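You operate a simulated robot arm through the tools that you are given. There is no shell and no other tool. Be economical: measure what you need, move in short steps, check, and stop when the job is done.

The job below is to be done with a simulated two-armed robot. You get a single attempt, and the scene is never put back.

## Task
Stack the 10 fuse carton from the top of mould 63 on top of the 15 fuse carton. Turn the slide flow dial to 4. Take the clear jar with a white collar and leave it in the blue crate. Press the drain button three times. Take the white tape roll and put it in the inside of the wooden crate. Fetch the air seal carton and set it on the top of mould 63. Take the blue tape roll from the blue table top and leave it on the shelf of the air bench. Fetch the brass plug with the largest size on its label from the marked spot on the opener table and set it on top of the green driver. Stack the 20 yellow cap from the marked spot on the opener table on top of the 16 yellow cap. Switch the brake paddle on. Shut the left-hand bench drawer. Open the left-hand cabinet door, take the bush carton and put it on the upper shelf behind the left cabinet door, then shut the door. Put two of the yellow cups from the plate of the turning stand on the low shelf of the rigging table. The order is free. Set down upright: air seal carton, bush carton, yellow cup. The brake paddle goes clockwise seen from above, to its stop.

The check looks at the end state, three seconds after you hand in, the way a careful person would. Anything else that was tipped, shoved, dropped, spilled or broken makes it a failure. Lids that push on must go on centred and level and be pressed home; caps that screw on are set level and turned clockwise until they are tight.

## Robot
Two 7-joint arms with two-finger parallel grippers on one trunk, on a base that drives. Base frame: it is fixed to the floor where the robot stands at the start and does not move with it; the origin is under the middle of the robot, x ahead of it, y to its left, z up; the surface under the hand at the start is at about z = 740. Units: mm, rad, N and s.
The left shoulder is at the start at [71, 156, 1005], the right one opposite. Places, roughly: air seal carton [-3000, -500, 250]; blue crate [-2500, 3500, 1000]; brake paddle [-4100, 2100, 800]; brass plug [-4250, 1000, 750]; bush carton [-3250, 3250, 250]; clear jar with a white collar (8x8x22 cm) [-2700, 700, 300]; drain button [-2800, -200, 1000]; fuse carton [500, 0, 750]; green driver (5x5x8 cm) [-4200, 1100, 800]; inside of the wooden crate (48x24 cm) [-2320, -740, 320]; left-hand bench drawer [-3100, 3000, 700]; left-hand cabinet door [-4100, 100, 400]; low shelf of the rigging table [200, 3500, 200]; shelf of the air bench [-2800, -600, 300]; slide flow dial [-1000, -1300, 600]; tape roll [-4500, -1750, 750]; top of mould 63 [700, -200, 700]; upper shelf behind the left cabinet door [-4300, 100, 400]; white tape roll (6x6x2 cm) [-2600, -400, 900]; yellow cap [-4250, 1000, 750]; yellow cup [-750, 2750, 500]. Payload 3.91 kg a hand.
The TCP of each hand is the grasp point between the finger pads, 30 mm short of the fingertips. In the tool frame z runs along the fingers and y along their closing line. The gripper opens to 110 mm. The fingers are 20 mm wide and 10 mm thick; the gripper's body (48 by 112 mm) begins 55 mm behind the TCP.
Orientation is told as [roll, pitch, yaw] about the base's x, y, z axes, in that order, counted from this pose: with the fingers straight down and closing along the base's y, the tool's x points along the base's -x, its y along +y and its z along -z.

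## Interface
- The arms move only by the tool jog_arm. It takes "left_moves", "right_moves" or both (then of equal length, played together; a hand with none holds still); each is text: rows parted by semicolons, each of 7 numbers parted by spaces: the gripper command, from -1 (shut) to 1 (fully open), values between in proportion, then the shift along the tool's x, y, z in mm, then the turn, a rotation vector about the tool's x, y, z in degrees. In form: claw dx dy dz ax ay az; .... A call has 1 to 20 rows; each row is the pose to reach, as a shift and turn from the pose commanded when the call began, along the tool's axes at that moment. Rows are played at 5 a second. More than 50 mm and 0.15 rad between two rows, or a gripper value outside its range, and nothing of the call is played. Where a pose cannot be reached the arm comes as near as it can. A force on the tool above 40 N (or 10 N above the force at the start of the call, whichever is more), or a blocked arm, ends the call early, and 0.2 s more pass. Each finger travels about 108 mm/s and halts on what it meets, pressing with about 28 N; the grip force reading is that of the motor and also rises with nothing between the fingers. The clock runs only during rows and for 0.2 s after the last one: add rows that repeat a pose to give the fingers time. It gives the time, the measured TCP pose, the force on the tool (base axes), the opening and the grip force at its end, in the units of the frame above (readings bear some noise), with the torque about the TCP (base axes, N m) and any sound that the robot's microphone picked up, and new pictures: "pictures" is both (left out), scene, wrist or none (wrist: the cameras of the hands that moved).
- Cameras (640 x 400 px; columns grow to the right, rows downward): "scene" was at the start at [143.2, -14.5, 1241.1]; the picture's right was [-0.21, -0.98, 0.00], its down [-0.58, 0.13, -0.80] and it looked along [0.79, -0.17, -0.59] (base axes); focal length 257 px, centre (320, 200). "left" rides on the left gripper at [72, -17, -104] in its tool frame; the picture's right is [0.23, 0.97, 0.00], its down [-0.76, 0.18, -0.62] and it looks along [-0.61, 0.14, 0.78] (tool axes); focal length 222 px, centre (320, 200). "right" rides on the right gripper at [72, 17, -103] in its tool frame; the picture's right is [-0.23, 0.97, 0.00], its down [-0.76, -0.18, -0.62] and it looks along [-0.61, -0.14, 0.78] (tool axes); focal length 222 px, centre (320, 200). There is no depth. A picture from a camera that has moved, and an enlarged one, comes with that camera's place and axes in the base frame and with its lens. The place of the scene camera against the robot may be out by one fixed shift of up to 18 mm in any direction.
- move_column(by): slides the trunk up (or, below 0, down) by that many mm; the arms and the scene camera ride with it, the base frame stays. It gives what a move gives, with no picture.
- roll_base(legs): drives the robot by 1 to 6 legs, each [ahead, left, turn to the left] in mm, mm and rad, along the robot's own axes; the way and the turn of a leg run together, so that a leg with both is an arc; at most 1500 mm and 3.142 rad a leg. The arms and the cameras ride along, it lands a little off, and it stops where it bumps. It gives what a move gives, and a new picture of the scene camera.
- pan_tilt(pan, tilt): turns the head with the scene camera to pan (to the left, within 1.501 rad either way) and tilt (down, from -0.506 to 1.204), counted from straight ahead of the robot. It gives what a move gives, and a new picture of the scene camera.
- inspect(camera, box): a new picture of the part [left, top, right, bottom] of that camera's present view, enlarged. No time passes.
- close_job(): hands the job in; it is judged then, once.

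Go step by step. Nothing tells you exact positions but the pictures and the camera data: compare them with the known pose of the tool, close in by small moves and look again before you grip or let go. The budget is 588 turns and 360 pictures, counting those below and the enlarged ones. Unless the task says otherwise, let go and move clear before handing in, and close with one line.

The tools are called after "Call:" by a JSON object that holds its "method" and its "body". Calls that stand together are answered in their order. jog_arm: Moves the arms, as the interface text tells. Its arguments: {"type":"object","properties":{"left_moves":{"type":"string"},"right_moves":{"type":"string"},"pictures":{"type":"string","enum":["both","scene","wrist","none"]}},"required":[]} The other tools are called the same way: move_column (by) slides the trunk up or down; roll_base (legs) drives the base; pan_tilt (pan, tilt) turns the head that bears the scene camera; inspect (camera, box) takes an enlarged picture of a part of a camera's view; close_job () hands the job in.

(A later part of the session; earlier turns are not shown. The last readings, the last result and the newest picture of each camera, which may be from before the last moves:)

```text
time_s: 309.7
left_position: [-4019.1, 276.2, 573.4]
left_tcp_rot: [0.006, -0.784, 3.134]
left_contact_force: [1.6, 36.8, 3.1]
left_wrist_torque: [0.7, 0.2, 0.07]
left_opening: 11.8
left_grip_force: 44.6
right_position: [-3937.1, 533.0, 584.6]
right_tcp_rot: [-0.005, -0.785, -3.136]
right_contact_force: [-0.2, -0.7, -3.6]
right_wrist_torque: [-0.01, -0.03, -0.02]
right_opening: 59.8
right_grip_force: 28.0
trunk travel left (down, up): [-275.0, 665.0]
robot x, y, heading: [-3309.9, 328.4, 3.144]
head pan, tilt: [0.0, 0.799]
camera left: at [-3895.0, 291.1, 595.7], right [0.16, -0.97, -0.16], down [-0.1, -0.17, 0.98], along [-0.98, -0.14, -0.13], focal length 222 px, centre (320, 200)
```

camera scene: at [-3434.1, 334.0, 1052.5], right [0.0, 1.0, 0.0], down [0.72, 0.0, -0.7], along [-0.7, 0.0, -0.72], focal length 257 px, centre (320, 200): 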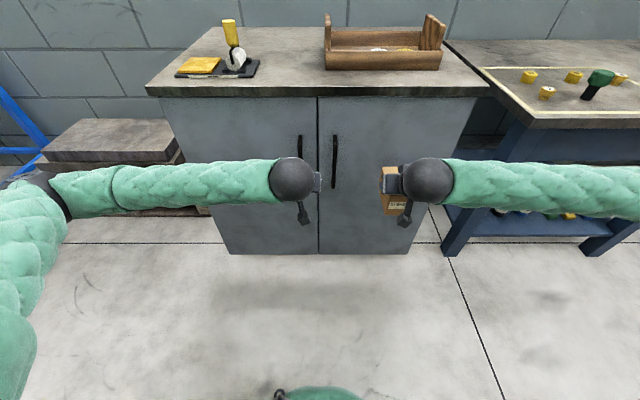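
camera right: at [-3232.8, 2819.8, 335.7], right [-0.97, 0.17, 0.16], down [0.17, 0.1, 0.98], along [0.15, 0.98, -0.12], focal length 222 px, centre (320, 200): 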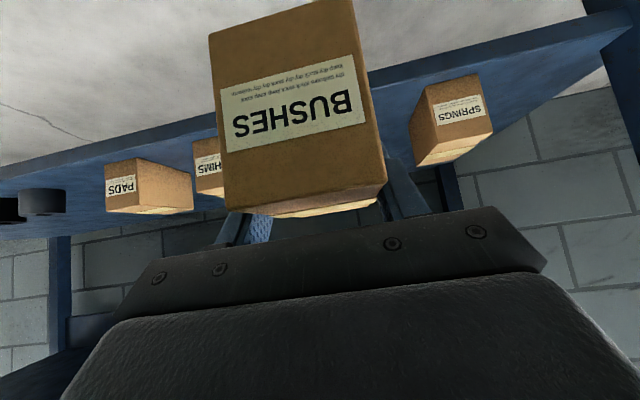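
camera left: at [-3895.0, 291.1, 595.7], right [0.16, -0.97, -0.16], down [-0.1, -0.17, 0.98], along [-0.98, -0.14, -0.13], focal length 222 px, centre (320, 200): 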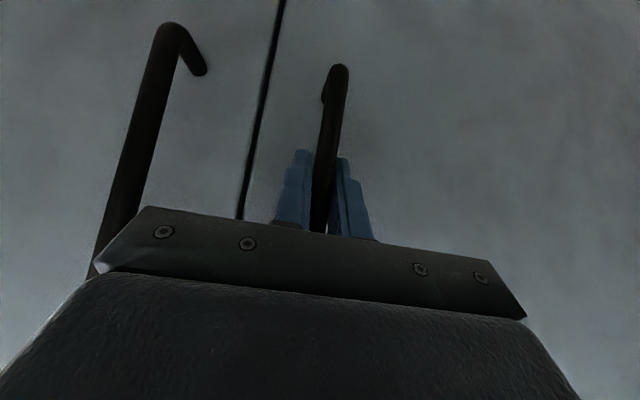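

The bar is gripped. I'll pull the door open along its arc, turning the hand with it, in small steps.

Call:
{"method": "jog_arm", "body": {"left_moves": "-1 0 -4 0 0 0 0; -1 9 -3 -9 1.4 0 1.4; -1 18 0 -18 2.8 0 2.8; -1 27 2 -27 4.2 0 4.2; -1 36 5 -36 5.6 0 5.7; -1 54 13 -54 8.5 0 8.5; -1 72 22 -72 11.3 0 11.3; -1 88 33 -88 14.1 0 14.2", "pictures": "both"}}

```text
time_s: 311.5
left_position: [-3892.2, 237.9, 575.8]
left_tcp_rot: [0.006, -0.781, 2.784]
left_contact_force: [7.6, 12.0, 2.4]
left_wrist_torque: [1.04, 1.44, 0.25]
left_opening: 11.9
left_grip_force: 44.9
right_position: [-3936.8, 531.2, 584.5]
right_tcp_rot: [-0.007, -0.784, -3.134]
right_contact_force: [0.0, -1.0, -3.6]
right_wrist_torque: [-0.01, -0.06, 0.02]
right_opening: 60.0
right_grip_force: 27.8
trunk travel left (down, up): [-275.0, 665.0]
robot x, y, heading: [-3311.3, 330.7, 3.146]
head pan, tilt: [0.0, 0.799]
camera scene: at [-3433.5, 334.4, 1052.4], right [0.0, 1.0, 0.0], down [0.72, 0.0, -0.7], along [-0.7, 0.0, -0.72], focal length 257 px, centre (320, 200)
camera left: at [-3771.2, 210.5, 596.0], right [-0.18, -0.97, -0.16], down [-0.16, -0.13, 0.98], along [-0.97, 0.2, -0.13], focal length 222 px, centre (320, 200)
```

scene: 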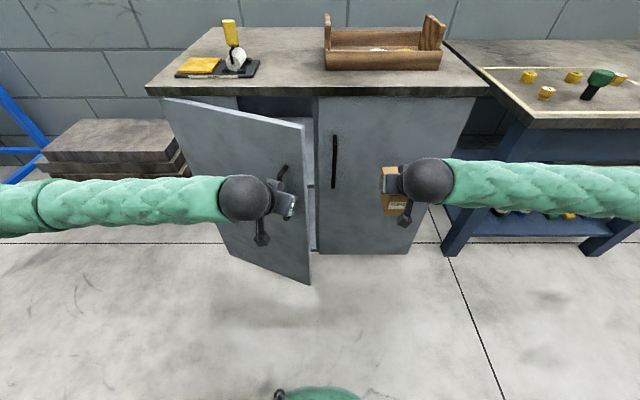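
left: 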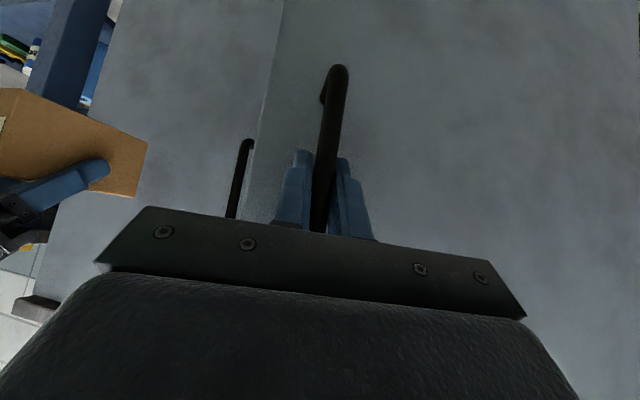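

The door is opening cleanly (about 20°). I'll continue the arc to 40°.

Call:
{"method": "jog_arm", "body": {"left_moves": "-1 11 2 -11 1.8 0 1.8; -1 23 5 -23 3.5 0 3.5; -1 34 9 -34 5.3 0 5.3; -1 45 13 -45 7.1 0 7.1; -1 56 18 -56 8.9 0 8.9; -1 67 23 -67 10.6 0 10.6; -1 78 29 -78 12.4 0 12.4; -1 88 36 -88 14.1 0 14.1", "pictures": "both"}}

```text
time_s: 312.3
left_position: [-3865.4, 224.0, 574.7]
left_tcp_rot: [-0.002, -0.781, 2.673]
left_contact_force: [3.0, 3.9, 4.2]
left_wrist_torque: [0.0, -0.13, 0.0]
left_opening: 11.8
left_grip_force: 44.6
left hand out of reach, approached as far as the arm can: row 2, 3
right_position: [-3937.7, 532.3, 585.0]
right_tcp_rot: [-0.006, -0.784, -3.135]
right_contact_force: [0.6, 0.5, -3.4]
right_wrist_torque: [0.01, -0.02, 0.02]
right_opening: 60.0
right_grip_force: 28.0
trunk travel left (down, up): [-275.0, 665.0]
robot x, y, heading: [-3307.2, 329.5, 3.143]
head pan, tilt: [0.0, 0.799]
stopped in row 3 (left hand): the force on the tool passed its limit at 47 N (the readings are from after the stop); the commanded pose is now the measured one
camera scene: at [-3433.8, 334.1, 1052.7], right [0.0, 1.0, 0.0], down [0.72, 0.0, -0.7], along [-0.7, 0.0, -0.72], focal length 257 px, centre (320, 200)
camera left: at [-3749.1, 180.7, 595.9], right [-0.3, -0.94, -0.16], down [-0.17, -0.11, 0.98], along [-0.94, 0.32, -0.13], focal length 222 px, centre (320, 200)
```

scene: 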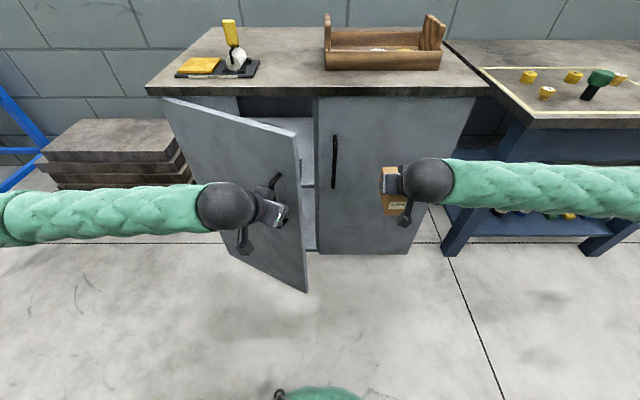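
left: 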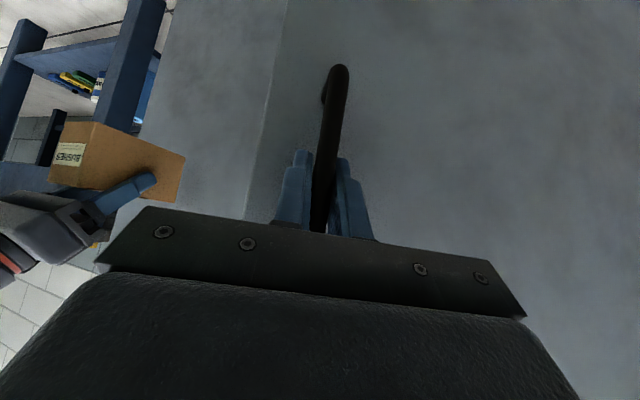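

My reach ends at about 25°. I'll swing the door further by moving the base back and left along the chord while holding the handle.

Call:
{"method": "roll_base", "body": {"legs": [[-50, 37, 0], [-50, 48, 0]]}}

```text
time_s: 313.2
left_position: [-3837.4, 201.6, 574.3]
left_tcp_rot: [-0.008, -0.781, 2.673]
left_contact_force: [2.1, 2.2, 15.6]
left_wrist_torque: [-1.05, 0.06, -0.17]
left_opening: 11.8
left_grip_force: 45.2
right_position: [-3914.3, 508.0, 584.1]
right_tcp_rot: [-0.005, -0.78, -3.128]
right_contact_force: [0.2, 0.5, -3.6]
right_wrist_torque: [-0.03, -0.01, 0.0]
right_opening: 59.6
right_grip_force: 28.0
trunk travel left (down, up): [-275.0, 665.0]
robot x, y, heading: [-3284.2, 310.7, -3.134]
head pan, tilt: [0.0, 0.799]
stopped in leg 1: the force on the tool passed its limit at 62 N (the readings are from after the stop); the commanded pose is now the measured one
camera scene: at [-3409.8, 313.9, 1052.4], right [-0.01, 1.0, 0.0], down [0.72, 0.01, -0.7], along [-0.7, -0.01, -0.72], focal length 257 px, centre (320, 200)
```

scene: 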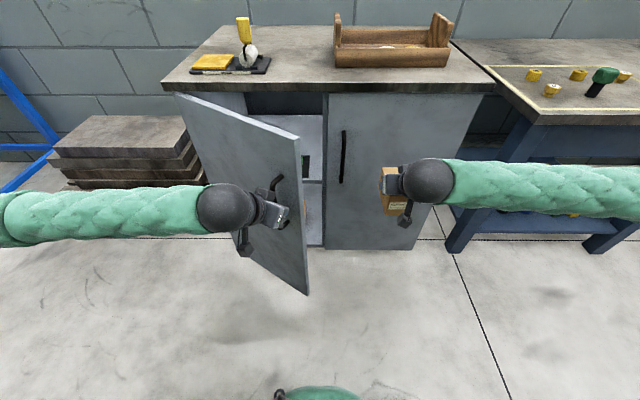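

Open by about 32° now. I'll release the handle, opening the fingers wide, and back the base off.

Call:
{"method": "jog_arm", "body": {"left_moves": "0 0 0 0 0 0 0; 0.8 0 0 0 0 0 0; 0.8 0 0 0 0 0 0", "pictures": "none"}}

Call:
{"method": "roll_base", "body": {"legs": [[-80, 25, 0]]}}

Call:
{"method": "jog_arm", "body": {"left_moves": "0.8 -28 0 -28 0 0 0; 0.8 -56 0 -56 0 0 0; 0.8 -84 0 -84 0 0 0; 0.8 -112 0 -112 0 0 0; 0 -140 0 -140 0 0 0; -1 -168 0 -168 0 0 0; -1 -190 0 -190 0 0 0", "pictures": "scene"}}

```text
time_s: 314.0
left_position: [-3837.0, 201.5, 571.0]
left_tcp_rot: [-0.007, -0.776, 2.675]
left_contact_force: [1.4, 0.1, 0.0]
left_wrist_torque: [-0.02, 0.04, 0.02]
left_opening: 99.2
left_grip_force: 0.1
right_position: [-3914.1, 506.6, 583.7]
right_tcp_rot: [-0.008, -0.781, -3.125]
right_contact_force: [0.9, -0.1, -3.8]
right_wrist_torque: [-0.03, -0.01, 0.05]
right_opening: 60.0
right_grip_force: 28.0
trunk travel left (down, up): [-275.0, 665.0]
robot x, y, heading: [-3286.3, 307.6, -3.133]
head pan, tilt: [0.0, 0.799]
```

```text
time_s: 314.7
left_position: [-3837.9, 201.0, 571.8]
left_tcp_rot: [-0.009, -0.779, 2.675]
left_contact_force: [0.3, 0.0, 0.3]
left_wrist_torque: [-0.01, 0.0, 0.0]
left_opening: 99.0
left_grip_force: 0.1
right_position: [-3915.1, 507.5, 584.4]
right_tcp_rot: [-0.005, -0.784, -3.127]
right_contact_force: [-0.3, -0.3, -2.8]
right_wrist_torque: [0.02, -0.04, -0.01]
right_opening: 59.7
right_grip_force: 27.6
trunk travel left (down, up): [-275.0, 665.0]
robot x, y, heading: [-3284.6, 308.1, -3.131]
head pan, tilt: [0.0, 0.799]
stopped in leg 1: the robot was blocked; the commanded pose is now the measured one
camera scene: at [-3410.3, 313.0, 1052.5], right [-0.01, 1.0, 0.0], down [0.72, 0.01, -0.7], along [-0.7, -0.01, -0.72], focal length 257 px, centre (320, 200)
```

scene: 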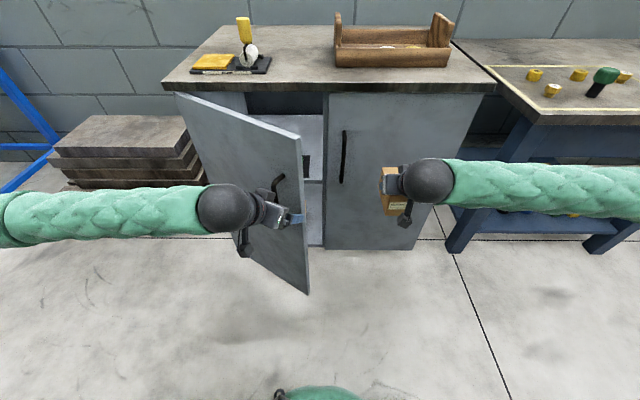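

```text
time_s: 316.3
left_position: [-3840.0, 198.8, 839.6]
left_tcp_rot: [-0.01, -0.774, 2.677]
left_contact_force: [-0.2, -0.3, -0.2]
left_wrist_torque: [-0.01, 0.01, 0.0]
left_opening: 0.3
left_grip_force: 27.6
left hand out of reach, approached as far as the arm can: row 1, 2, 3, 4, 5, 6
right_position: [-3914.0, 507.4, 584.5]
right_tcp_rot: [-0.007, -0.781, -3.126]
right_contact_force: [0.2, -0.1, -3.8]
right_wrist_torque: [0.03, -0.02, 0.01]
right_opening: 59.8
right_grip_force: 28.0
trunk travel left (down, up): [-275.0, 665.0]
robot x, y, heading: [-3286.6, 305.8, -3.132]
head pan, tilt: [0.0, 0.799]
camera scene: at [-3410.3, 313.0, 1052.4], right [-0.01, 1.0, 0.0], down [0.72, 0.01, -0.7], along [-0.7, -0.01, -0.72], focal length 257 px, centre (320, 200)
```

scene: 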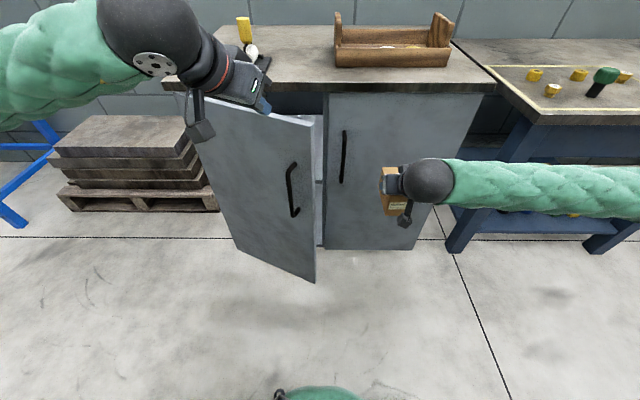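

The door swung back to about 18°. I'll straighten the left hand to vertical above it, then hook the fingertips inside the door's top edge and sweep it open.

Call:
{"method": "jog_arm", "body": {"left_moves": "-1 -7 0 -7 0 7.4 0; -1 -14 0 -14 0 14.8 0; -1 -21 0 -21 0 22.2 0; -1 -28 0 -28 0 29.6 0; -1 -35 0 -36 0 37 0; -1 -42 0 -43 0 44.4 0; -1 -42 0 -43 0 44.4 0", "pictures": "none"}}

Call:
{"method": "jog_arm", "body": {"left_moves": "-1 0 0 0 0 0 -6.5; -1 0 0 0 0 0 -13; -1 0 0 0 0 0 -20; -1 0 0 0 0 0 -26.6; -1 0 0 0 0 0 -26.6", "pictures": "both"}}

```text
time_s: 317.9
left_position: [-3839.1, 198.9, 900.9]
left_tcp_rot: [-0.007, 0.0, 2.669]
left_contact_force: [-0.7, 0.3, 0.1]
left_wrist_torque: [-0.05, -0.02, -0.02]
left_opening: 0.0
left_grip_force: 28.2
right_position: [-3915.1, 506.6, 583.6]
right_tcp_rot: [-0.005, -0.784, -3.126]
right_contact_force: [0.5, 0.4, -3.7]
right_wrist_torque: [0.01, -0.02, 0.0]
right_opening: 59.6
right_grip_force: 27.9
trunk travel left (down, up): [-275.0, 665.0]
robot x, y, heading: [-3285.3, 310.8, -3.129]
head pan, tilt: [0.0, 0.799]
```

```text
time_s: 319.1
left_position: [-3839.2, 198.9, 900.7]
left_tcp_rot: [-0.006, 0.001, 3.135]
left_contact_force: [-1.5, 1.0, -0.3]
left_wrist_torque: [0.0, 0.02, 0.0]
left_opening: 0.0
left_grip_force: 28.0
right_position: [-3913.5, 507.3, 583.1]
right_tcp_rot: [-0.005, -0.783, -3.128]
right_contact_force: [0.3, -0.2, -3.8]
right_wrist_torque: [0.0, -0.01, 0.01]
right_opening: 60.0
right_grip_force: 27.8
trunk travel left (down, up): [-275.0, 665.0]
robot x, y, heading: [-3285.7, 309.6, -3.132]
head pan, tilt: [0.0, 0.799]
camera scene: at [-3410.3, 313.0, 1052.5], right [-0.01, 1.0, 0.0], down [0.72, 0.01, -0.7], along [-0.7, -0.01, -0.72], focal length 257 px, centre (320, 200)
camera left: at [-3768.4, 214.1, 1004.1], right [0.22, -0.98, -0.01], down [-0.76, -0.18, 0.62], along [-0.61, -0.13, -0.78], focal length 222 px, centre (320, 200)
```

scene: 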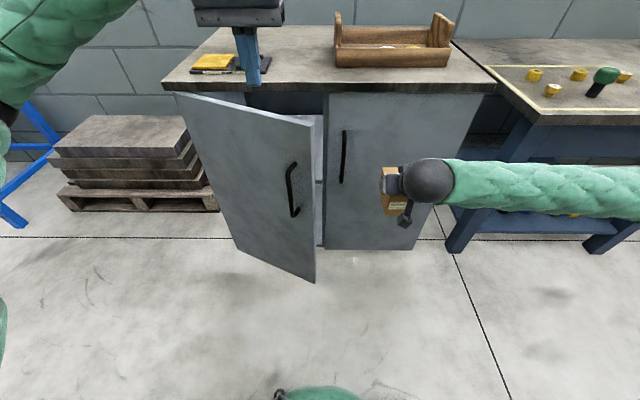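
left: 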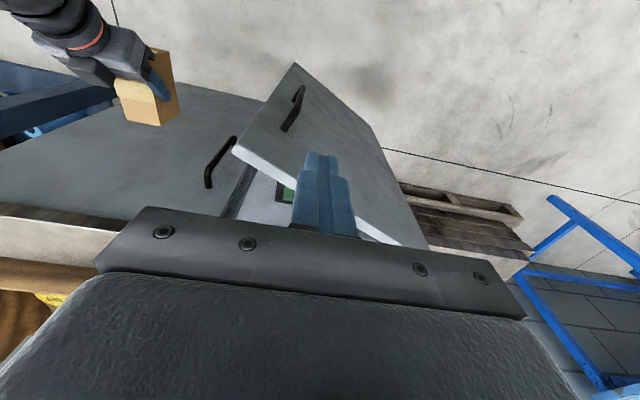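

The door's free top corner is at about (-3913,295). I'll go over the gap behind it and lower the closed fingertips inside.

Call:
{"method": "jog_arm", "body": {"left_moves": "-1 -34 -21 0 0 0 0; -1 -68 -43 0 0 0 0; -1 -102 -64 0 0 0 0; -1 -136 -86 0 0 0 0; -1 -136 -86 40 0 0 0; -1 -136 -86 80 0 0 0; -1 -136 -86 115 0 0 0; -1 -136 -86 115 0 0 0", "pictures": "both"}}

```text
time_s: 320.9
left_position: [-3973.7, 290.6, 787.7]
left_tcp_rot: [-0.007, 0.002, 3.133]
left_contact_force: [-0.4, -0.7, 0.0]
left_wrist_torque: [0.03, 0.04, 0.01]
left_opening: 0.0
left_grip_force: 28.3
right_position: [-3915.2, 506.5, 583.7]
right_tcp_rot: [-0.006, -0.782, -3.126]
right_contact_force: [-0.5, 0.8, -3.1]
right_wrist_torque: [0.01, -0.04, -0.02]
right_opening: 59.9
right_grip_force: 28.4
trunk travel left (down, up): [-275.0, 665.0]
robot x, y, heading: [-3286.6, 312.1, -3.134]
head pan, tilt: [0.0, 0.799]
camera scene: at [-3410.4, 313.1, 1052.5], right [-0.01, 1.0, 0.0], down [0.72, 0.01, -0.7], along [-0.7, -0.01, -0.72], focal length 257 px, centre (320, 200)
camera left: at [-3902.5, 305.0, 890.0], right [0.22, -0.98, -0.01], down [-0.76, -0.17, 0.62], along [-0.61, -0.13, -0.78], focal length 222 px, centre (320, 200)
```

scene: 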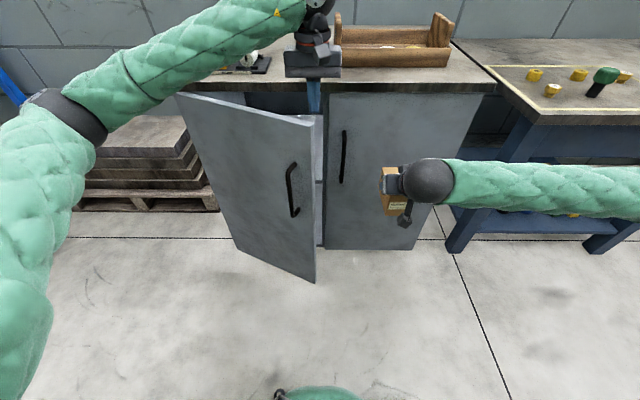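
left: 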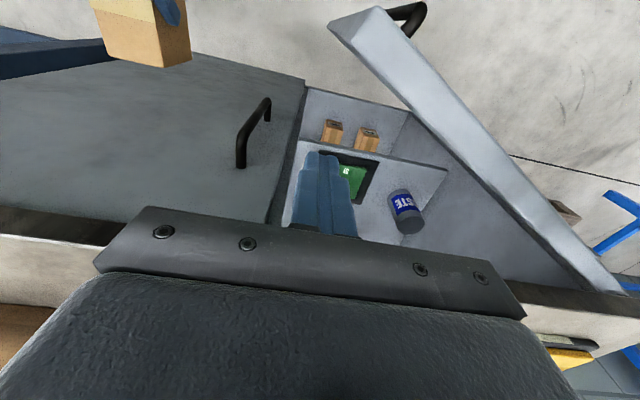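

The fingers are over the gap and I can see inside. Lowering 55 mm more, then sweeping the door outward along its arc.

Call:
{"method": "jog_arm", "body": {"left_moves": "-1 0 0 20 0 0 0; -1 0 0 40 0 0 0; -1 0 0 60 0 0 0; -1 8 20 60 0 0 0; -1 20 40 60 0 0 0; -1 45 55 60 0 0 0; -1 70 72 60 0 0 0; -1 95 92 60 0 0 0; -1 118 115 60 0 0 0", "pictures": "scene"}}

```text
time_s: 322.9
left_position: [-3857.1, 174.2, 725.2]
left_tcp_rot: [-0.007, 0.002, 3.133]
left_contact_force: [0.6, -0.4, -0.2]
left_wrist_torque: [-0.02, -0.01, 0.0]
left_opening: 0.1
left_grip_force: 27.8
right_position: [-3915.4, 507.0, 583.8]
right_tcp_rot: [-0.008, -0.782, -3.126]
right_contact_force: [-0.4, 0.1, -3.0]
right_wrist_torque: [0.01, -0.01, 0.02]
right_opening: 59.6
right_grip_force: 27.8
trunk travel left (down, up): [-275.0, 665.0]
robot x, y, heading: [-3290.3, 310.6, -3.132]
head pan, tilt: [0.0, 0.799]
camera scene: at [-3410.2, 313.1, 1052.5], right [-0.01, 1.0, 0.0], down [0.72, 0.01, -0.7], along [-0.7, -0.01, -0.72], focal length 257 px, centre (320, 200)
```

scene: 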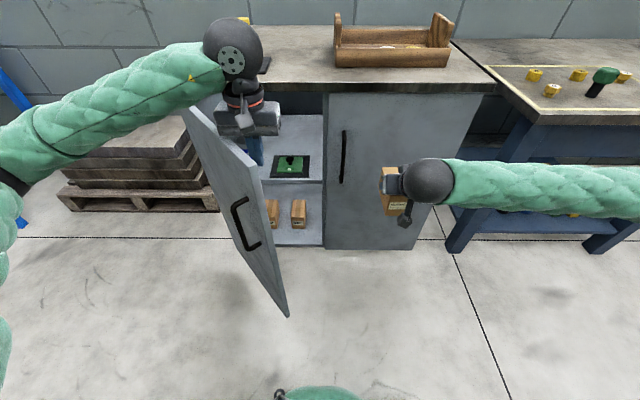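

The door is past 45°. Continuing the sweep to about 105°.

Call:
{"method": "jog_arm", "body": {"left_moves": "-1 38 42 0 0 0 0; -1 72 85 0 0 0 0; -1 88 128 0 0 0 0; -1 100 170 0 0 0 0; -1 105 212 0 0 0 0; -1 106 252 0 0 0 0; -1 103 280 0 0 0 0; -1 98 305 0 0 0 0; -1 90 332 0 0 0 0; -1 80 358 0 0 0 0; -1 80 358 0 0 0 0", "pictures": "scene"}}

```text
refused: row 1 steps farther than a row can; nothing moved
```

Call:
{"method": "jog_arm", "body": {"left_moves": "-1 20 21 0 0 0 0; -1 38 42 0 0 0 0; -1 56 64 0 0 0 0; -1 72 88 0 0 0 0; -1 86 128 0 0 0 0; -1 98 168 0 0 0 0; -1 104 210 0 0 0 0; -1 106 252 0 0 0 0; -1 103 280 0 0 0 0; -1 98 305 0 0 0 0; -1 90 332 0 0 0 0; -1 80 358 0 0 0 0; -1 80 358 0 0 0 0", "pictures": "scene"}}

```text
time_s: 324.9
left_position: [-3755.9, -108.2, 724.3]
left_tcp_rot: [-0.016, -0.002, 3.122]
left_contact_force: [2.2, 16.0, 7.0]
left_wrist_torque: [-0.8, 0.2, -0.15]
left_opening: 0.1
left_grip_force: 28.5
right_position: [-3914.7, 506.8, 584.1]
right_tcp_rot: [-0.004, -0.781, -3.126]
right_contact_force: [-0.5, 0.4, -3.5]
right_wrist_torque: [0.06, -0.03, 0.02]
right_opening: 60.1
right_grip_force: 28.4
trunk travel left (down, up): [-275.0, 665.0]
robot x, y, heading: [-3289.8, 310.8, -3.139]
head pan, tilt: [0.0, 0.799]
stopped in row 10 (left hand): the force on the tool passed its limit at 87 N (the readings are from after the stop); the commanded pose is now the measured one
camera scene: at [-3410.0, 313.4, 1052.7], right [-0.01, 1.0, 0.0], down [0.72, 0.01, -0.7], along [-0.7, -0.01, -0.72], focal length 257 px, centre (320, 200)
```

scene: 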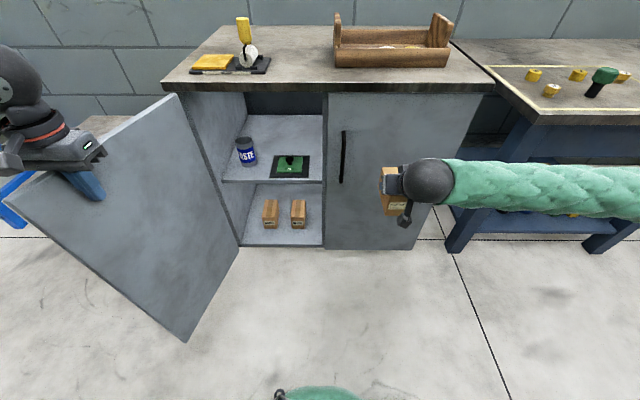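

The door is at its open stop. Let me look closely at the upper shelf for space.

Call:
{"method": "inspect", "body": {"camera": "scene", "box": [190, 85, 340, 255]}}

```text
2.35 times, centred on (265, 170) of scene
camera zoom: at [-3410.0, 313.4, 1052.7], right [-0.01, 1.0, 0.0], down [0.72, 0.01, -0.7], along [-0.7, -0.01, -0.72], focal length 605 px, centre (449, 271)
```

zoom: 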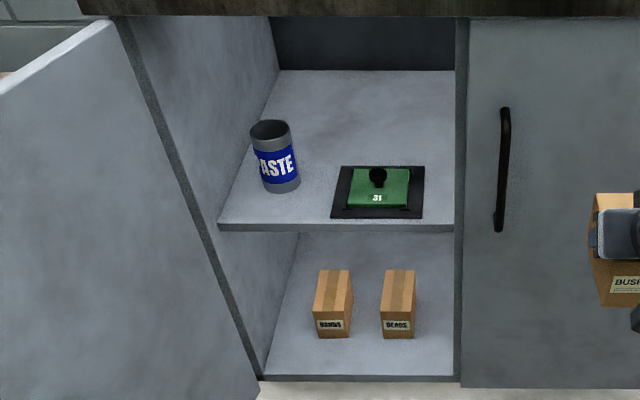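

There's no room beside the can and block 31 for a 45° placement, because the cabinet top would obstruct the hand. I'll set the carton on the clear front strip of the cabinet top, regrasp it at a flatter 60° tilt, then slide it in behind block 31.

Call:
{"method": "jog_arm", "body": {"right_moves": "-1 -30 0 -30 0 0 0; -1 -60 0 -60 0 0 0; -1 -90 0 -90 0 0 0; -1 -120 0 -120 0 0 0; -1 -150 0 -150 0 0 0; -1 -180 0 -180 0 0 0; -1 -210 0 -210 0 0 0; -1 -238 0 -238 0 0 0; -1 -268 0 -208 0 0 0; -1 -298 0 -178 0 0 0; -1 -328 0 -148 0 0 0; -1 -358 0 -118 0 0 0; -1 -386 0 -90 0 0 0; -1 -386 0 -90 0 0 0", "pictures": "both"}}

```text
time_s: 327.9
left_position: [-3755.0, -108.2, 725.5]
left_tcp_rot: [-0.012, 0.0, 3.121]
left_contact_force: [8.4, 27.1, -2.7]
left_wrist_torque: [-1.16, 0.38, -0.15]
left_opening: 0.2
left_grip_force: 27.8
right_position: [-4122.8, 503.9, 921.9]
right_tcp_rot: [-0.002, -0.782, -3.127]
right_contact_force: [0.6, -0.7, -3.9]
right_wrist_torque: [-0.02, -0.03, 0.0]
right_opening: 60.1
right_grip_force: 27.4
trunk travel left (down, up): [-275.0, 665.0]
robot x, y, heading: [-3287.7, 311.8, -3.134]
head pan, tilt: [0.0, 0.799]
camera scene: at [-3410.0, 314.4, 1052.5], right [-0.01, 1.0, 0.0], down [0.72, 0.0, -0.7], along [-0.7, -0.01, -0.72], focal length 257 px, centre (320, 200)
camera right: at [-3997.3, 489.3, 944.0], right [-0.15, -0.98, 0.16], down [-0.1, 0.17, 0.98], along [-0.98, 0.13, -0.13], focal length 222 px, centre (320, 200)
```

scene: 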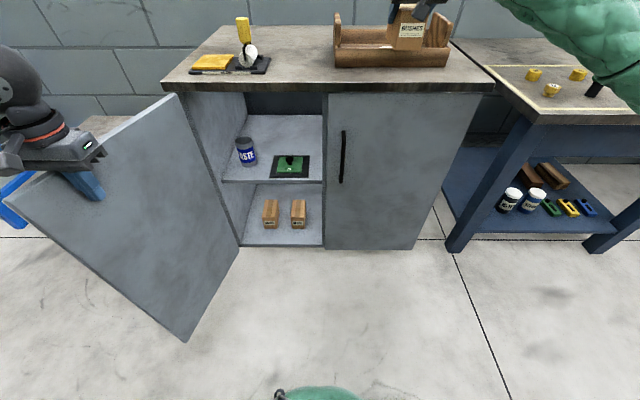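
right: 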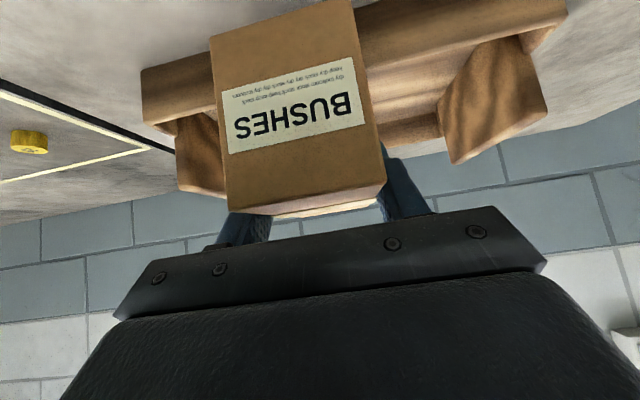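

Call:
{"method": "jog_arm", "body": {"left_moves": "-1 0 -5 0 0 0 0; -1 0 -10 0 0 0 0; -1 0 -14 0 0 0 0; -1 0 -14 0 0 0 0; -1 0 -14 0 0 0 0; -1 0 -14 0 0 0 0", "right_moves": "-1 11 0 -11 0 0 0; -1 22 0 -22 0 0 0; -1 40 0 -4 0 0 0; -1 56 0 12 0 0 0; -1 66 0 22 0 0 0; -1 66 0 22 0 0 0", "pictures": "both"}}

```text
time_s: 329.4
left_position: [-3753.0, -96.6, 725.6]
left_tcp_rot: [-0.014, -0.002, 3.123]
left_contact_force: [0.2, -0.3, -0.1]
left_wrist_torque: [-0.01, 0.04, -0.01]
left_opening: 0.0
left_grip_force: 28.0
right_position: [-4092.7, 503.0, 859.4]
right_tcp_rot: [-0.006, -0.786, -3.125]
right_contact_force: [10.1, -2.4, 22.3]
right_wrist_torque: [0.25, 0.35, -0.16]
right_opening: 60.0
right_grip_force: 28.4
trunk travel left (down, up): [-275.0, 665.0]
robot x, y, heading: [-3285.3, 309.4, -3.135]
head pan, tilt: [0.0, 0.799]
camera scene: at [-3408.2, 312.6, 1052.8], right [-0.01, 1.0, 0.0], down [0.72, 0.01, -0.7], along [-0.7, 0.0, -0.72], focal length 257 px, centre (320, 200)
camera right: at [-3967.3, 487.7, 882.2], right [-0.15, -0.98, 0.16], down [-0.1, 0.17, 0.98], along [-0.98, 0.13, -0.12], focal length 222 px, centre (320, 200)
camera left: at [-3681.6, -83.9, 828.1], right [0.21, -0.98, -0.01], down [-0.76, -0.17, 0.62], along [-0.61, -0.12, -0.78], focal length 222 px, centre (320, 200)
```

scene: 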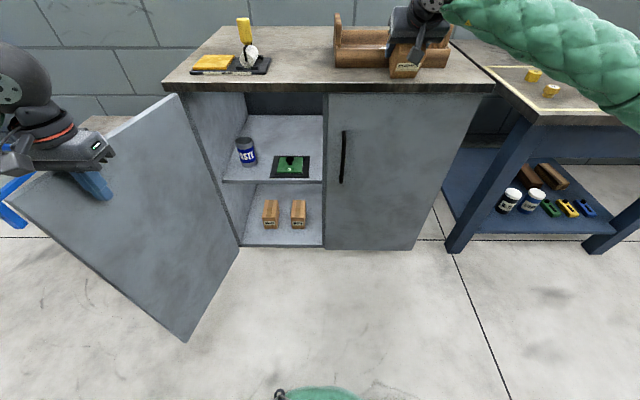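
right: 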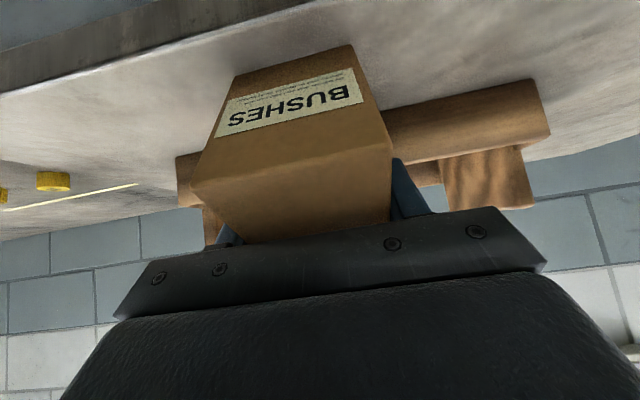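
left: 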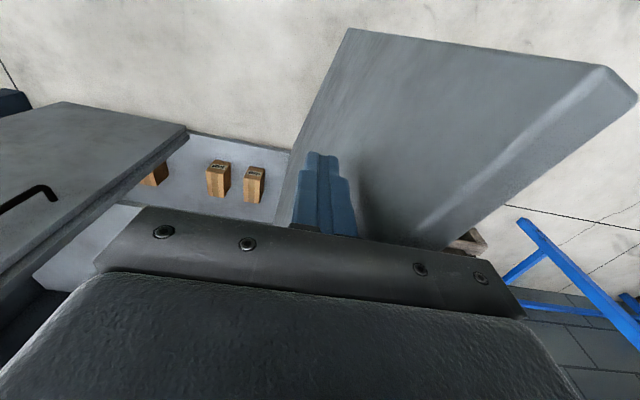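

The carton touched early and pitched in my grip, probably on the tray. I'll lift again and check.

Call:
{"method": "jog_arm", "body": {"right_moves": "-1 -14 0 -14 0 0 0; -1 -28 0 -28 0 0 0; -1 -28 0 -28 0 0 0", "pictures": "wrist"}}

Call:
{"method": "pan_tilt", "body": {"pan": -0.4, "tilt": 0.5}}

```text
time_s: 330.1
left_position: [-3753.7, -96.8, 724.8]
left_tcp_rot: [-0.014, -0.001, 3.124]
left_contact_force: [-0.3, -0.3, 0.6]
left_wrist_torque: [0.0, 0.02, -0.02]
left_opening: 0.0
left_grip_force: 28.0
right_position: [-4092.4, 502.4, 897.1]
right_tcp_rot: [-0.007, -0.783, -3.126]
right_contact_force: [0.4, -0.2, -4.3]
right_wrist_torque: [-0.02, 0.03, 0.01]
right_opening: 60.0
right_grip_force: 27.5
trunk travel left (down, up): [-275.0, 665.0]
robot x, y, heading: [-3287.6, 310.0, -3.138]
head pan, tilt: [0.0, 0.799]
camera right: at [-3967.5, 486.7, 919.9], right [-0.15, -0.98, 0.16], down [-0.1, 0.17, 0.98], along [-0.98, 0.13, -0.13], focal length 222 px, centre (320, 200)
```

right: 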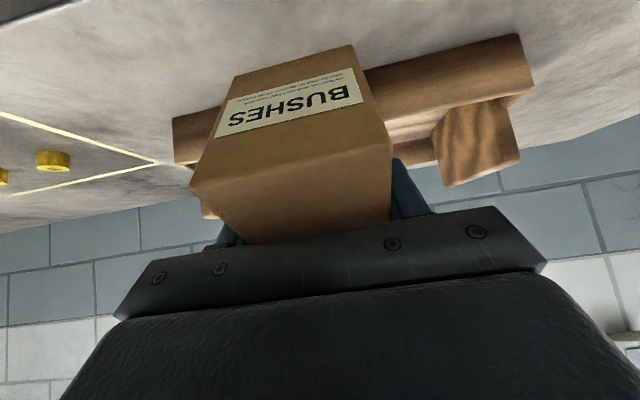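

```text
time_s: 331.0
left_position: [-3754.4, -98.2, 724.9]
left_tcp_rot: [-0.014, 0.0, 3.125]
left_contact_force: [-0.3, 0.0, 0.2]
left_wrist_torque: [0.05, 0.04, -0.01]
left_opening: 0.2
left_grip_force: 28.0
right_position: [-4092.8, 501.9, 898.0]
right_tcp_rot: [-0.008, -0.781, -3.126]
right_contact_force: [-0.3, 0.8, -2.5]
right_wrist_torque: [-0.01, 0.02, -0.03]
right_opening: 59.7
right_grip_force: 28.4
trunk travel left (down, up): [-275.0, 665.0]
robot x, y, heading: [-3287.4, 306.2, -3.136]
head pan, tilt: [-0.4, 0.499]
camera scene: at [-3413.8, 348.4, 1078.4], right [0.38, 0.92, 0.0], down [0.44, -0.18, -0.88], along [-0.81, 0.33, -0.48], focal length 257 px, centre (320, 200)
```

scene: 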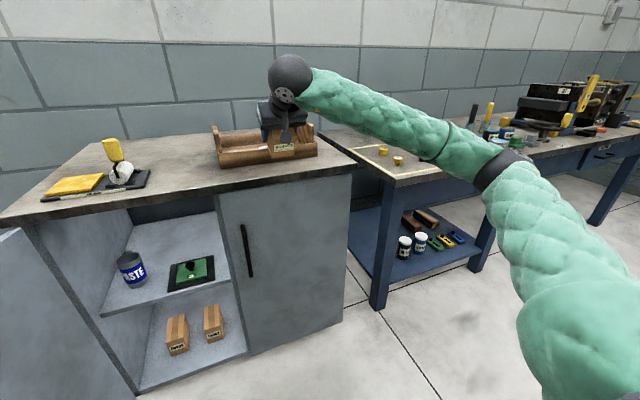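

Call:
{"method": "inspect", "body": {"camera": "scene", "box": [200, 60, 360, 200]}}

```text
2.86 times, centred on (280, 130) of scene
camera zoom: at [-3413.8, 348.4, 1078.4], right [0.38, 0.92, 0.0], down [0.44, -0.18, -0.88], along [-0.81, 0.33, -0.48], focal length 735 px, centre (434, 400)
```

zoom: 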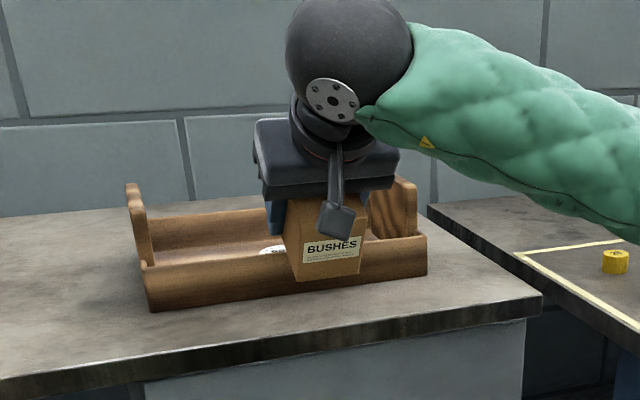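

The carton is about 115 mm deep and its far edge caught the tray rail. I'll put it down instead in the clear gap between the yellow pad and the tray (y≈262); pressing it lightly on the surface will level it.

Call:
{"method": "jog_arm", "body": {"right_moves": "-1 -20 0 -20 0 0 0; -1 -42 0 -42 0 0 0; -1 -42 40 -42 0 0 0; -1 -42 80 -42 0 0 0; -1 -42 120 -42 0 0 0; -1 -42 160 -42 0 0 0; -1 -42 200 -42 0 0 0; -1 -42 240 -42 0 0 0; -1 -54 240 -30 0 0 0; -1 -54 240 -30 0 0 0", "pictures": "wrist"}}

Call:
{"method": "pan_tilt", "body": {"pan": 0.1, "tilt": 0.5}}

```text
time_s: 333.2
left_position: [-3754.7, -97.3, 724.8]
left_tcp_rot: [-0.015, 0.0, 3.125]
left_contact_force: [0.6, -0.2, -0.1]
left_wrist_torque: [-0.03, 0.01, 0.0]
left_opening: 0.0
left_grip_force: 28.0
right_position: [-4109.7, 262.7, 957.7]
right_tcp_rot: [-0.007, -0.781, -3.125]
right_contact_force: [0.1, 0.3, -3.6]
right_wrist_torque: [0.02, 0.01, 0.01]
right_opening: 59.8
right_grip_force: 28.1
trunk travel left (down, up): [-275.0, 665.0]
robot x, y, heading: [-3288.5, 310.2, -3.133]
head pan, tilt: [-0.4, 0.499]
camera right: at [-3984.4, 247.0, 980.7], right [-0.15, -0.98, 0.16], down [-0.1, 0.17, 0.98], along [-0.98, 0.13, -0.13], focal length 222 px, centre (320, 200)
```

right: 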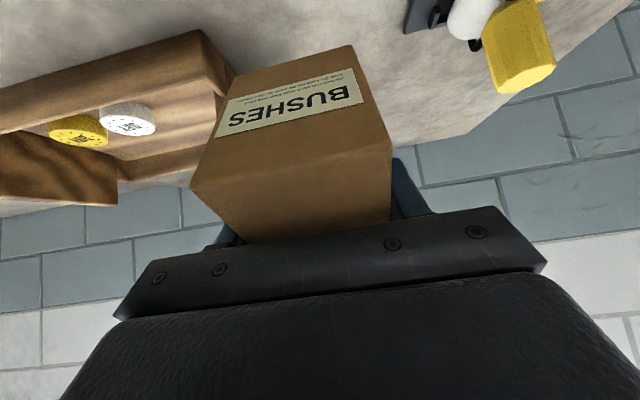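

```text
time_s: 334.1
left_position: [-3755.8, -96.0, 725.2]
left_tcp_rot: [-0.014, 0.0, 3.124]
left_contact_force: [0.2, 0.1, -0.5]
left_wrist_torque: [0.03, -0.02, 0.0]
left_opening: 0.1
left_grip_force: 27.7
right_position: [-4110.9, 262.8, 957.7]
right_tcp_rot: [-0.007, -0.783, -3.126]
right_contact_force: [-0.5, -0.5, -3.9]
right_wrist_torque: [0.01, -0.03, 0.0]
right_opening: 59.8
right_grip_force: 27.8
trunk travel left (down, up): [-275.0, 665.0]
robot x, y, heading: [-3286.7, 313.2, -3.137]
head pan, tilt: [0.099, 0.499]
camera scene: at [-3420.2, 303.9, 1078.4], right [-0.11, 0.99, 0.0], down [0.48, 0.05, -0.88], along [-0.87, -0.09, -0.48], focal length 257 px, centre (320, 200)
```

scene: 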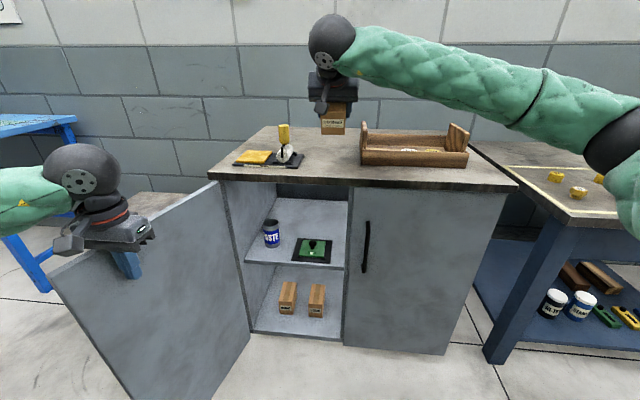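

Call:
{"method": "jog_arm", "body": {"right_moves": "-1 20 0 20 0 0 0; -1 40 0 40 0 0 0; -1 52 0 52 0 0 0; -1 60 0 60 0 0 0; -1 66 0 66 0 0 0; -1 70 0 70 0 0 0; -1 70 0 70 0 0 0", "pictures": "wrist"}}

```text
time_s: 335.8
left_position: [-3753.9, -97.0, 725.6]
left_tcp_rot: [-0.015, -0.001, 3.124]
left_contact_force: [-0.3, -0.6, -0.1]
left_wrist_torque: [0.0, -0.01, 0.03]
left_opening: 0.0
left_grip_force: 27.9
right_position: [-4106.9, 264.1, 858.9]
right_tcp_rot: [-0.004, -0.783, -3.128]
right_contact_force: [-5.0, -0.7, 14.9]
right_wrist_torque: [-0.66, -0.25, -0.21]
right_opening: 60.1
right_grip_force: 28.2
trunk travel left (down, up): [-275.0, 665.0]
robot x, y, heading: [-3286.0, 310.7, -3.134]
head pan, tilt: [0.099, 0.499]
camera right: at [-3981.7, 247.5, 881.9], right [-0.15, -0.98, 0.16], down [-0.1, 0.17, 0.98], along [-0.98, 0.13, -0.12], focal length 222 px, centre (320, 200)
```

right: 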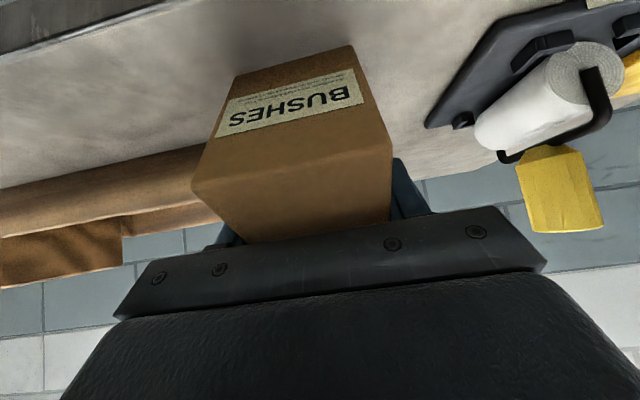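

Call:
{"method": "jog_arm", "body": {"right_moves": "-1 2 0 2 0 0 0; -1 4 0 4 0 0 0; -1 6 0 6 0 0 0; -1 8 0 8 0 0 0; -1 10 0 10 0 0 0", "pictures": "wrist"}}

```text
time_s: 336.9
left_position: [-3754.6, -95.3, 725.3]
left_tcp_rot: [-0.017, 0.0, 3.122]
left_contact_force: [0.1, 0.8, -0.2]
left_wrist_torque: [0.01, -0.01, 0.02]
left_opening: 0.0
left_grip_force: 28.8
right_position: [-4107.5, 263.8, 848.5]
right_tcp_rot: [-0.002, -0.791, -3.131]
right_contact_force: [-1.3, -1.2, 12.2]
right_wrist_torque: [0.12, -0.37, 0.13]
right_opening: 59.8
right_grip_force: 27.9
trunk travel left (down, up): [-275.0, 665.0]
robot x, y, heading: [-3284.6, 311.6, -3.136]
head pan, tilt: [0.099, 0.499]
stopped in row 5 (right hand): the force on the tool passed its limit at 43 N (the readings are from after the stop); the commanded pose is now the measured one
camera right: at [-3982.6, 247.7, 871.1], right [-0.15, -0.98, 0.16], down [-0.1, 0.18, 0.98], along [-0.98, 0.13, -0.12], focal length 222 px, centre (320, 200)
```

right: 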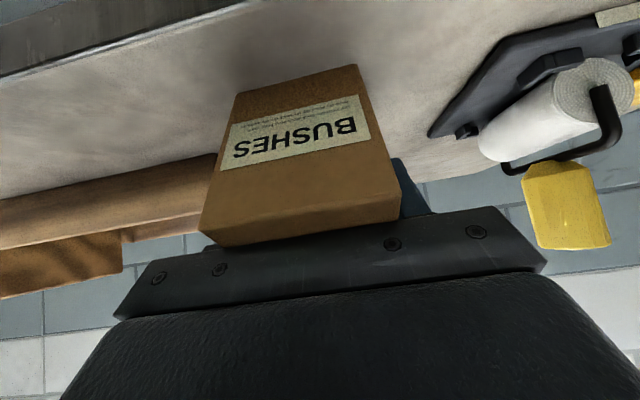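

The carton levelled out. I'll open the fingers and look before regrasping.

Call:
{"method": "jog_arm", "body": {"right_moves": "0 0 0 0 0 0 0; 0.45 0 0 0 0 0 0; 0.45 0 0 0 0 0 0", "pictures": "both"}}

```text
time_s: 337.7
left_position: [-3753.9, -95.5, 726.4]
left_tcp_rot: [-0.013, -0.001, 3.125]
left_contact_force: [0.9, 0.1, -0.1]
left_wrist_torque: [0.0, -0.01, -0.01]
left_opening: 0.0
left_grip_force: 28.3
right_position: [-4106.8, 262.5, 849.6]
right_tcp_rot: [-0.004, -0.789, -3.13]
right_contact_force: [5.0, 0.7, 17.8]
right_wrist_torque: [-0.02, -0.85, -0.01]
right_opening: 80.1
right_grip_force: 0.1
trunk travel left (down, up): [-275.0, 665.0]
robot x, y, heading: [-3286.2, 309.5, -3.135]
head pan, tilt: [0.099, 0.499]
camera scene: at [-3418.6, 304.0, 1078.7], right [-0.11, 0.99, 0.0], down [0.48, 0.05, -0.88], along [-0.87, -0.09, -0.48], focal length 257 px, centre (320, 200)
camera right: at [-3981.8, 247.7, 870.8], right [-0.15, -0.98, 0.16], down [-0.1, 0.17, 0.98], along [-0.98, 0.13, -0.12], focal length 222 px, centre (320, 200)
```

scene: 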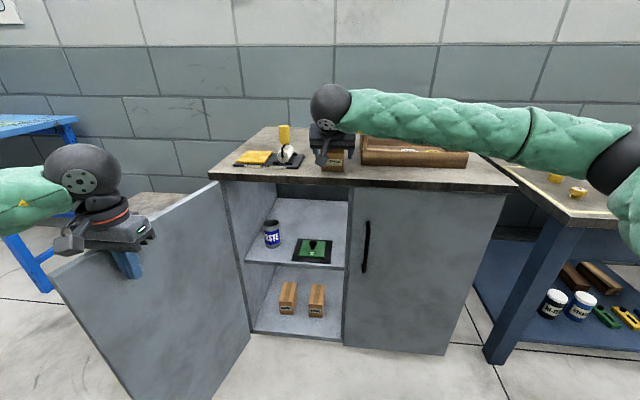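
right: 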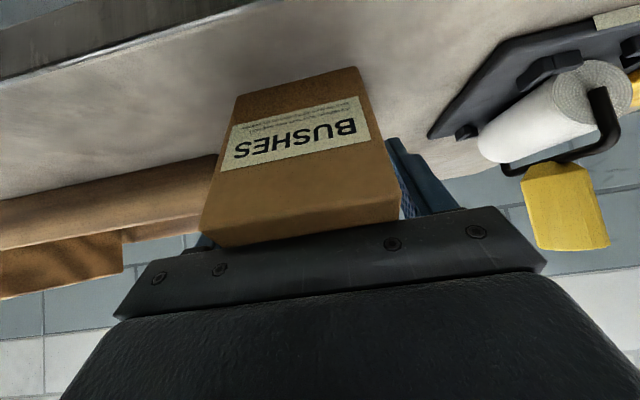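

The palm is just touching the carton's front edge. I'll back off, tilt to 60°, and regrasp it deeper.

Call:
{"method": "jog_arm", "body": {"right_moves": "0.45 0 0 -15 0 0 0; 0.45 0 0 -30 0 0 0; 0.45 0 0 -30 0 -7.5 0; 0.45 0 0 -30 0 -15 0; 0.45 -2 0 -12 0 -15 0; 0.45 -5 0 5 0 -15 0; 0.45 -5 0 21 0 -15 0; 0.45 -5 0 21 0 -15 0", "pictures": "wrist"}}

```text
time_s: 339.5
left_position: [-3753.9, -96.9, 725.4]
left_tcp_rot: [-0.015, 0.001, 3.124]
left_contact_force: [-0.2, -0.2, 0.2]
left_wrist_torque: [-0.03, 0.01, -0.01]
left_opening: 0.1
left_grip_force: 27.4
right_position: [-4125.4, 263.7, 834.9]
right_tcp_rot: [-0.006, -1.049, -3.127]
right_contact_force: [1.7, 0.0, 2.7]
right_wrist_torque: [-0.02, -0.02, -0.02]
right_opening: 79.6
right_grip_force: 0.1
trunk travel left (down, up): [-275.0, 665.0]
robot x, y, heading: [-3289.1, 309.7, -3.132]
head pan, tilt: [0.099, 0.499]
camera right: at [-3999.2, 247.7, 825.1], right [-0.1, -0.98, 0.19], down [0.16, 0.18, 0.97], along [-0.98, 0.13, 0.14], focal length 222 px, centre (320, 200)
```

right: 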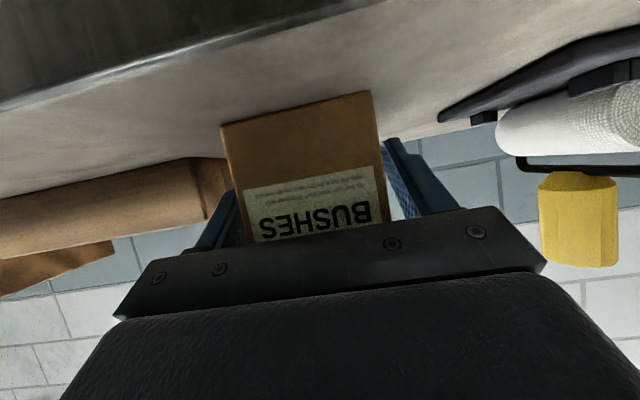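

Call:
{"method": "jog_arm", "body": {"right_moves": "-1 0 0 0 0 0 0; -1 0 0 0 0 0 0; -1 0 0 0 0 0 0; -1 -17 0 -10 0 0 0; -1 -34 0 -20 0 0 0; -1 -52 0 -30 0 0 0; -1 -52 0 -30 0 0 0", "pictures": "wrist"}}

```text
time_s: 341.1
left_position: [-3754.1, -96.5, 723.9]
left_tcp_rot: [-0.014, 0.0, 3.123]
left_contact_force: [0.5, -0.3, -0.1]
left_wrist_torque: [-0.01, 0.0, -0.03]
left_opening: 0.0
left_grip_force: 27.5
right_position: [-4126.8, 261.3, 895.8]
right_tcp_rot: [-0.005, -1.049, -3.125]
right_contact_force: [-0.9, -1.2, -3.5]
right_wrist_torque: [0.03, -0.09, -0.02]
right_opening: 60.3
right_grip_force: 27.7
trunk travel left (down, up): [-275.0, 665.0]
robot x, y, heading: [-3288.0, 305.7, -3.136]
head pan, tilt: [0.099, 0.499]
camera right: at [-3999.5, 246.1, 885.4], right [-0.1, -0.98, 0.19], down [0.16, 0.18, 0.97], along [-0.98, 0.13, 0.14], focal length 222 px, centre (320, 200)
```

right: 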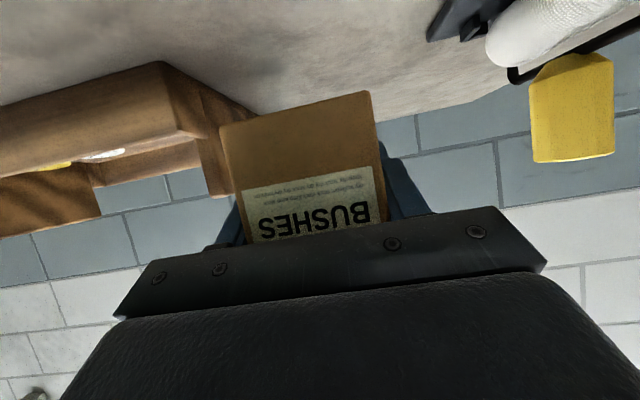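

Regrasped well. Now I'll draw back, go down in front of the open compartment and line up at y≈160.

Call:
{"method": "jog_arm", "body": {"right_moves": "-1 21 0 -37 0 0 0; -1 43 0 -74 0 0 0; -1 64 0 -110 0 0 0; -1 85 0 -147 0 0 0; -1 121 13 -126 0 0 0; -1 157 26 -106 0 0 0; -1 192 38 -85 0 0 0; -1 228 51 -64 0 0 0; -1 264 64 -44 0 0 0; -1 300 77 -23 0 0 0; -1 335 89 -3 0 0 0; -1 371 102 18 0 0 0; -1 371 102 18 0 0 0", "pictures": "both"}}

```text
time_s: 343.9
left_position: [-3754.1, -95.9, 724.3]
left_tcp_rot: [-0.013, 0.0, 3.122]
left_contact_force: [0.1, 0.6, -0.8]
left_wrist_torque: [0.02, 0.01, -0.04]
left_opening: 0.0
left_grip_force: 28.1
right_position: [-3958.6, 163.5, 564.7]
right_tcp_rot: [-0.006, -1.047, -3.126]
right_contact_force: [0.5, -0.2, -3.0]
right_wrist_torque: [0.01, -0.07, 0.0]
right_opening: 59.9
right_grip_force: 27.7
trunk travel left (down, up): [-275.0, 665.0]
robot x, y, heading: [-3285.3, 310.2, -3.142]
head pan, tilt: [0.099, 0.499]
camera scene: at [-3420.2, 303.7, 1078.5], right [-0.11, 0.99, 0.0], down [0.48, 0.05, -0.88], along [-0.87, -0.09, -0.48], focal length 257 px, centre (320, 200)
camera right: at [-3830.7, 147.7, 553.8], right [-0.1, -0.98, 0.19], down [0.16, 0.18, 0.97], along [-0.98, 0.13, 0.14], focal length 222 px, centre (320, 200)
```

scene: 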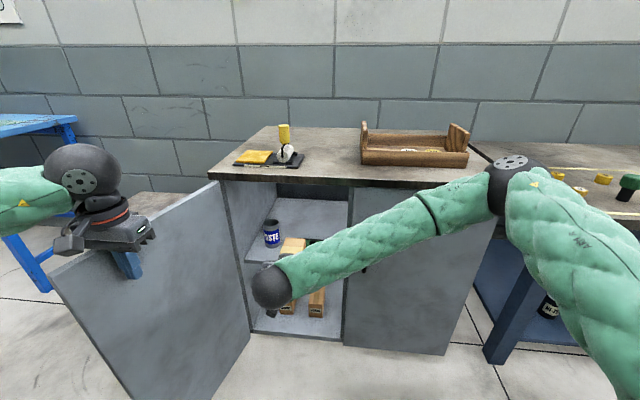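
right: 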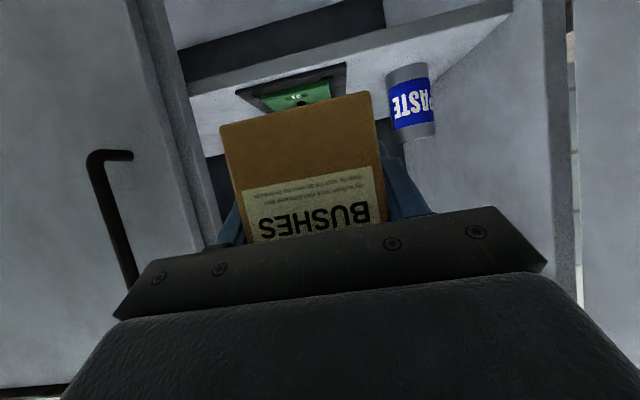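

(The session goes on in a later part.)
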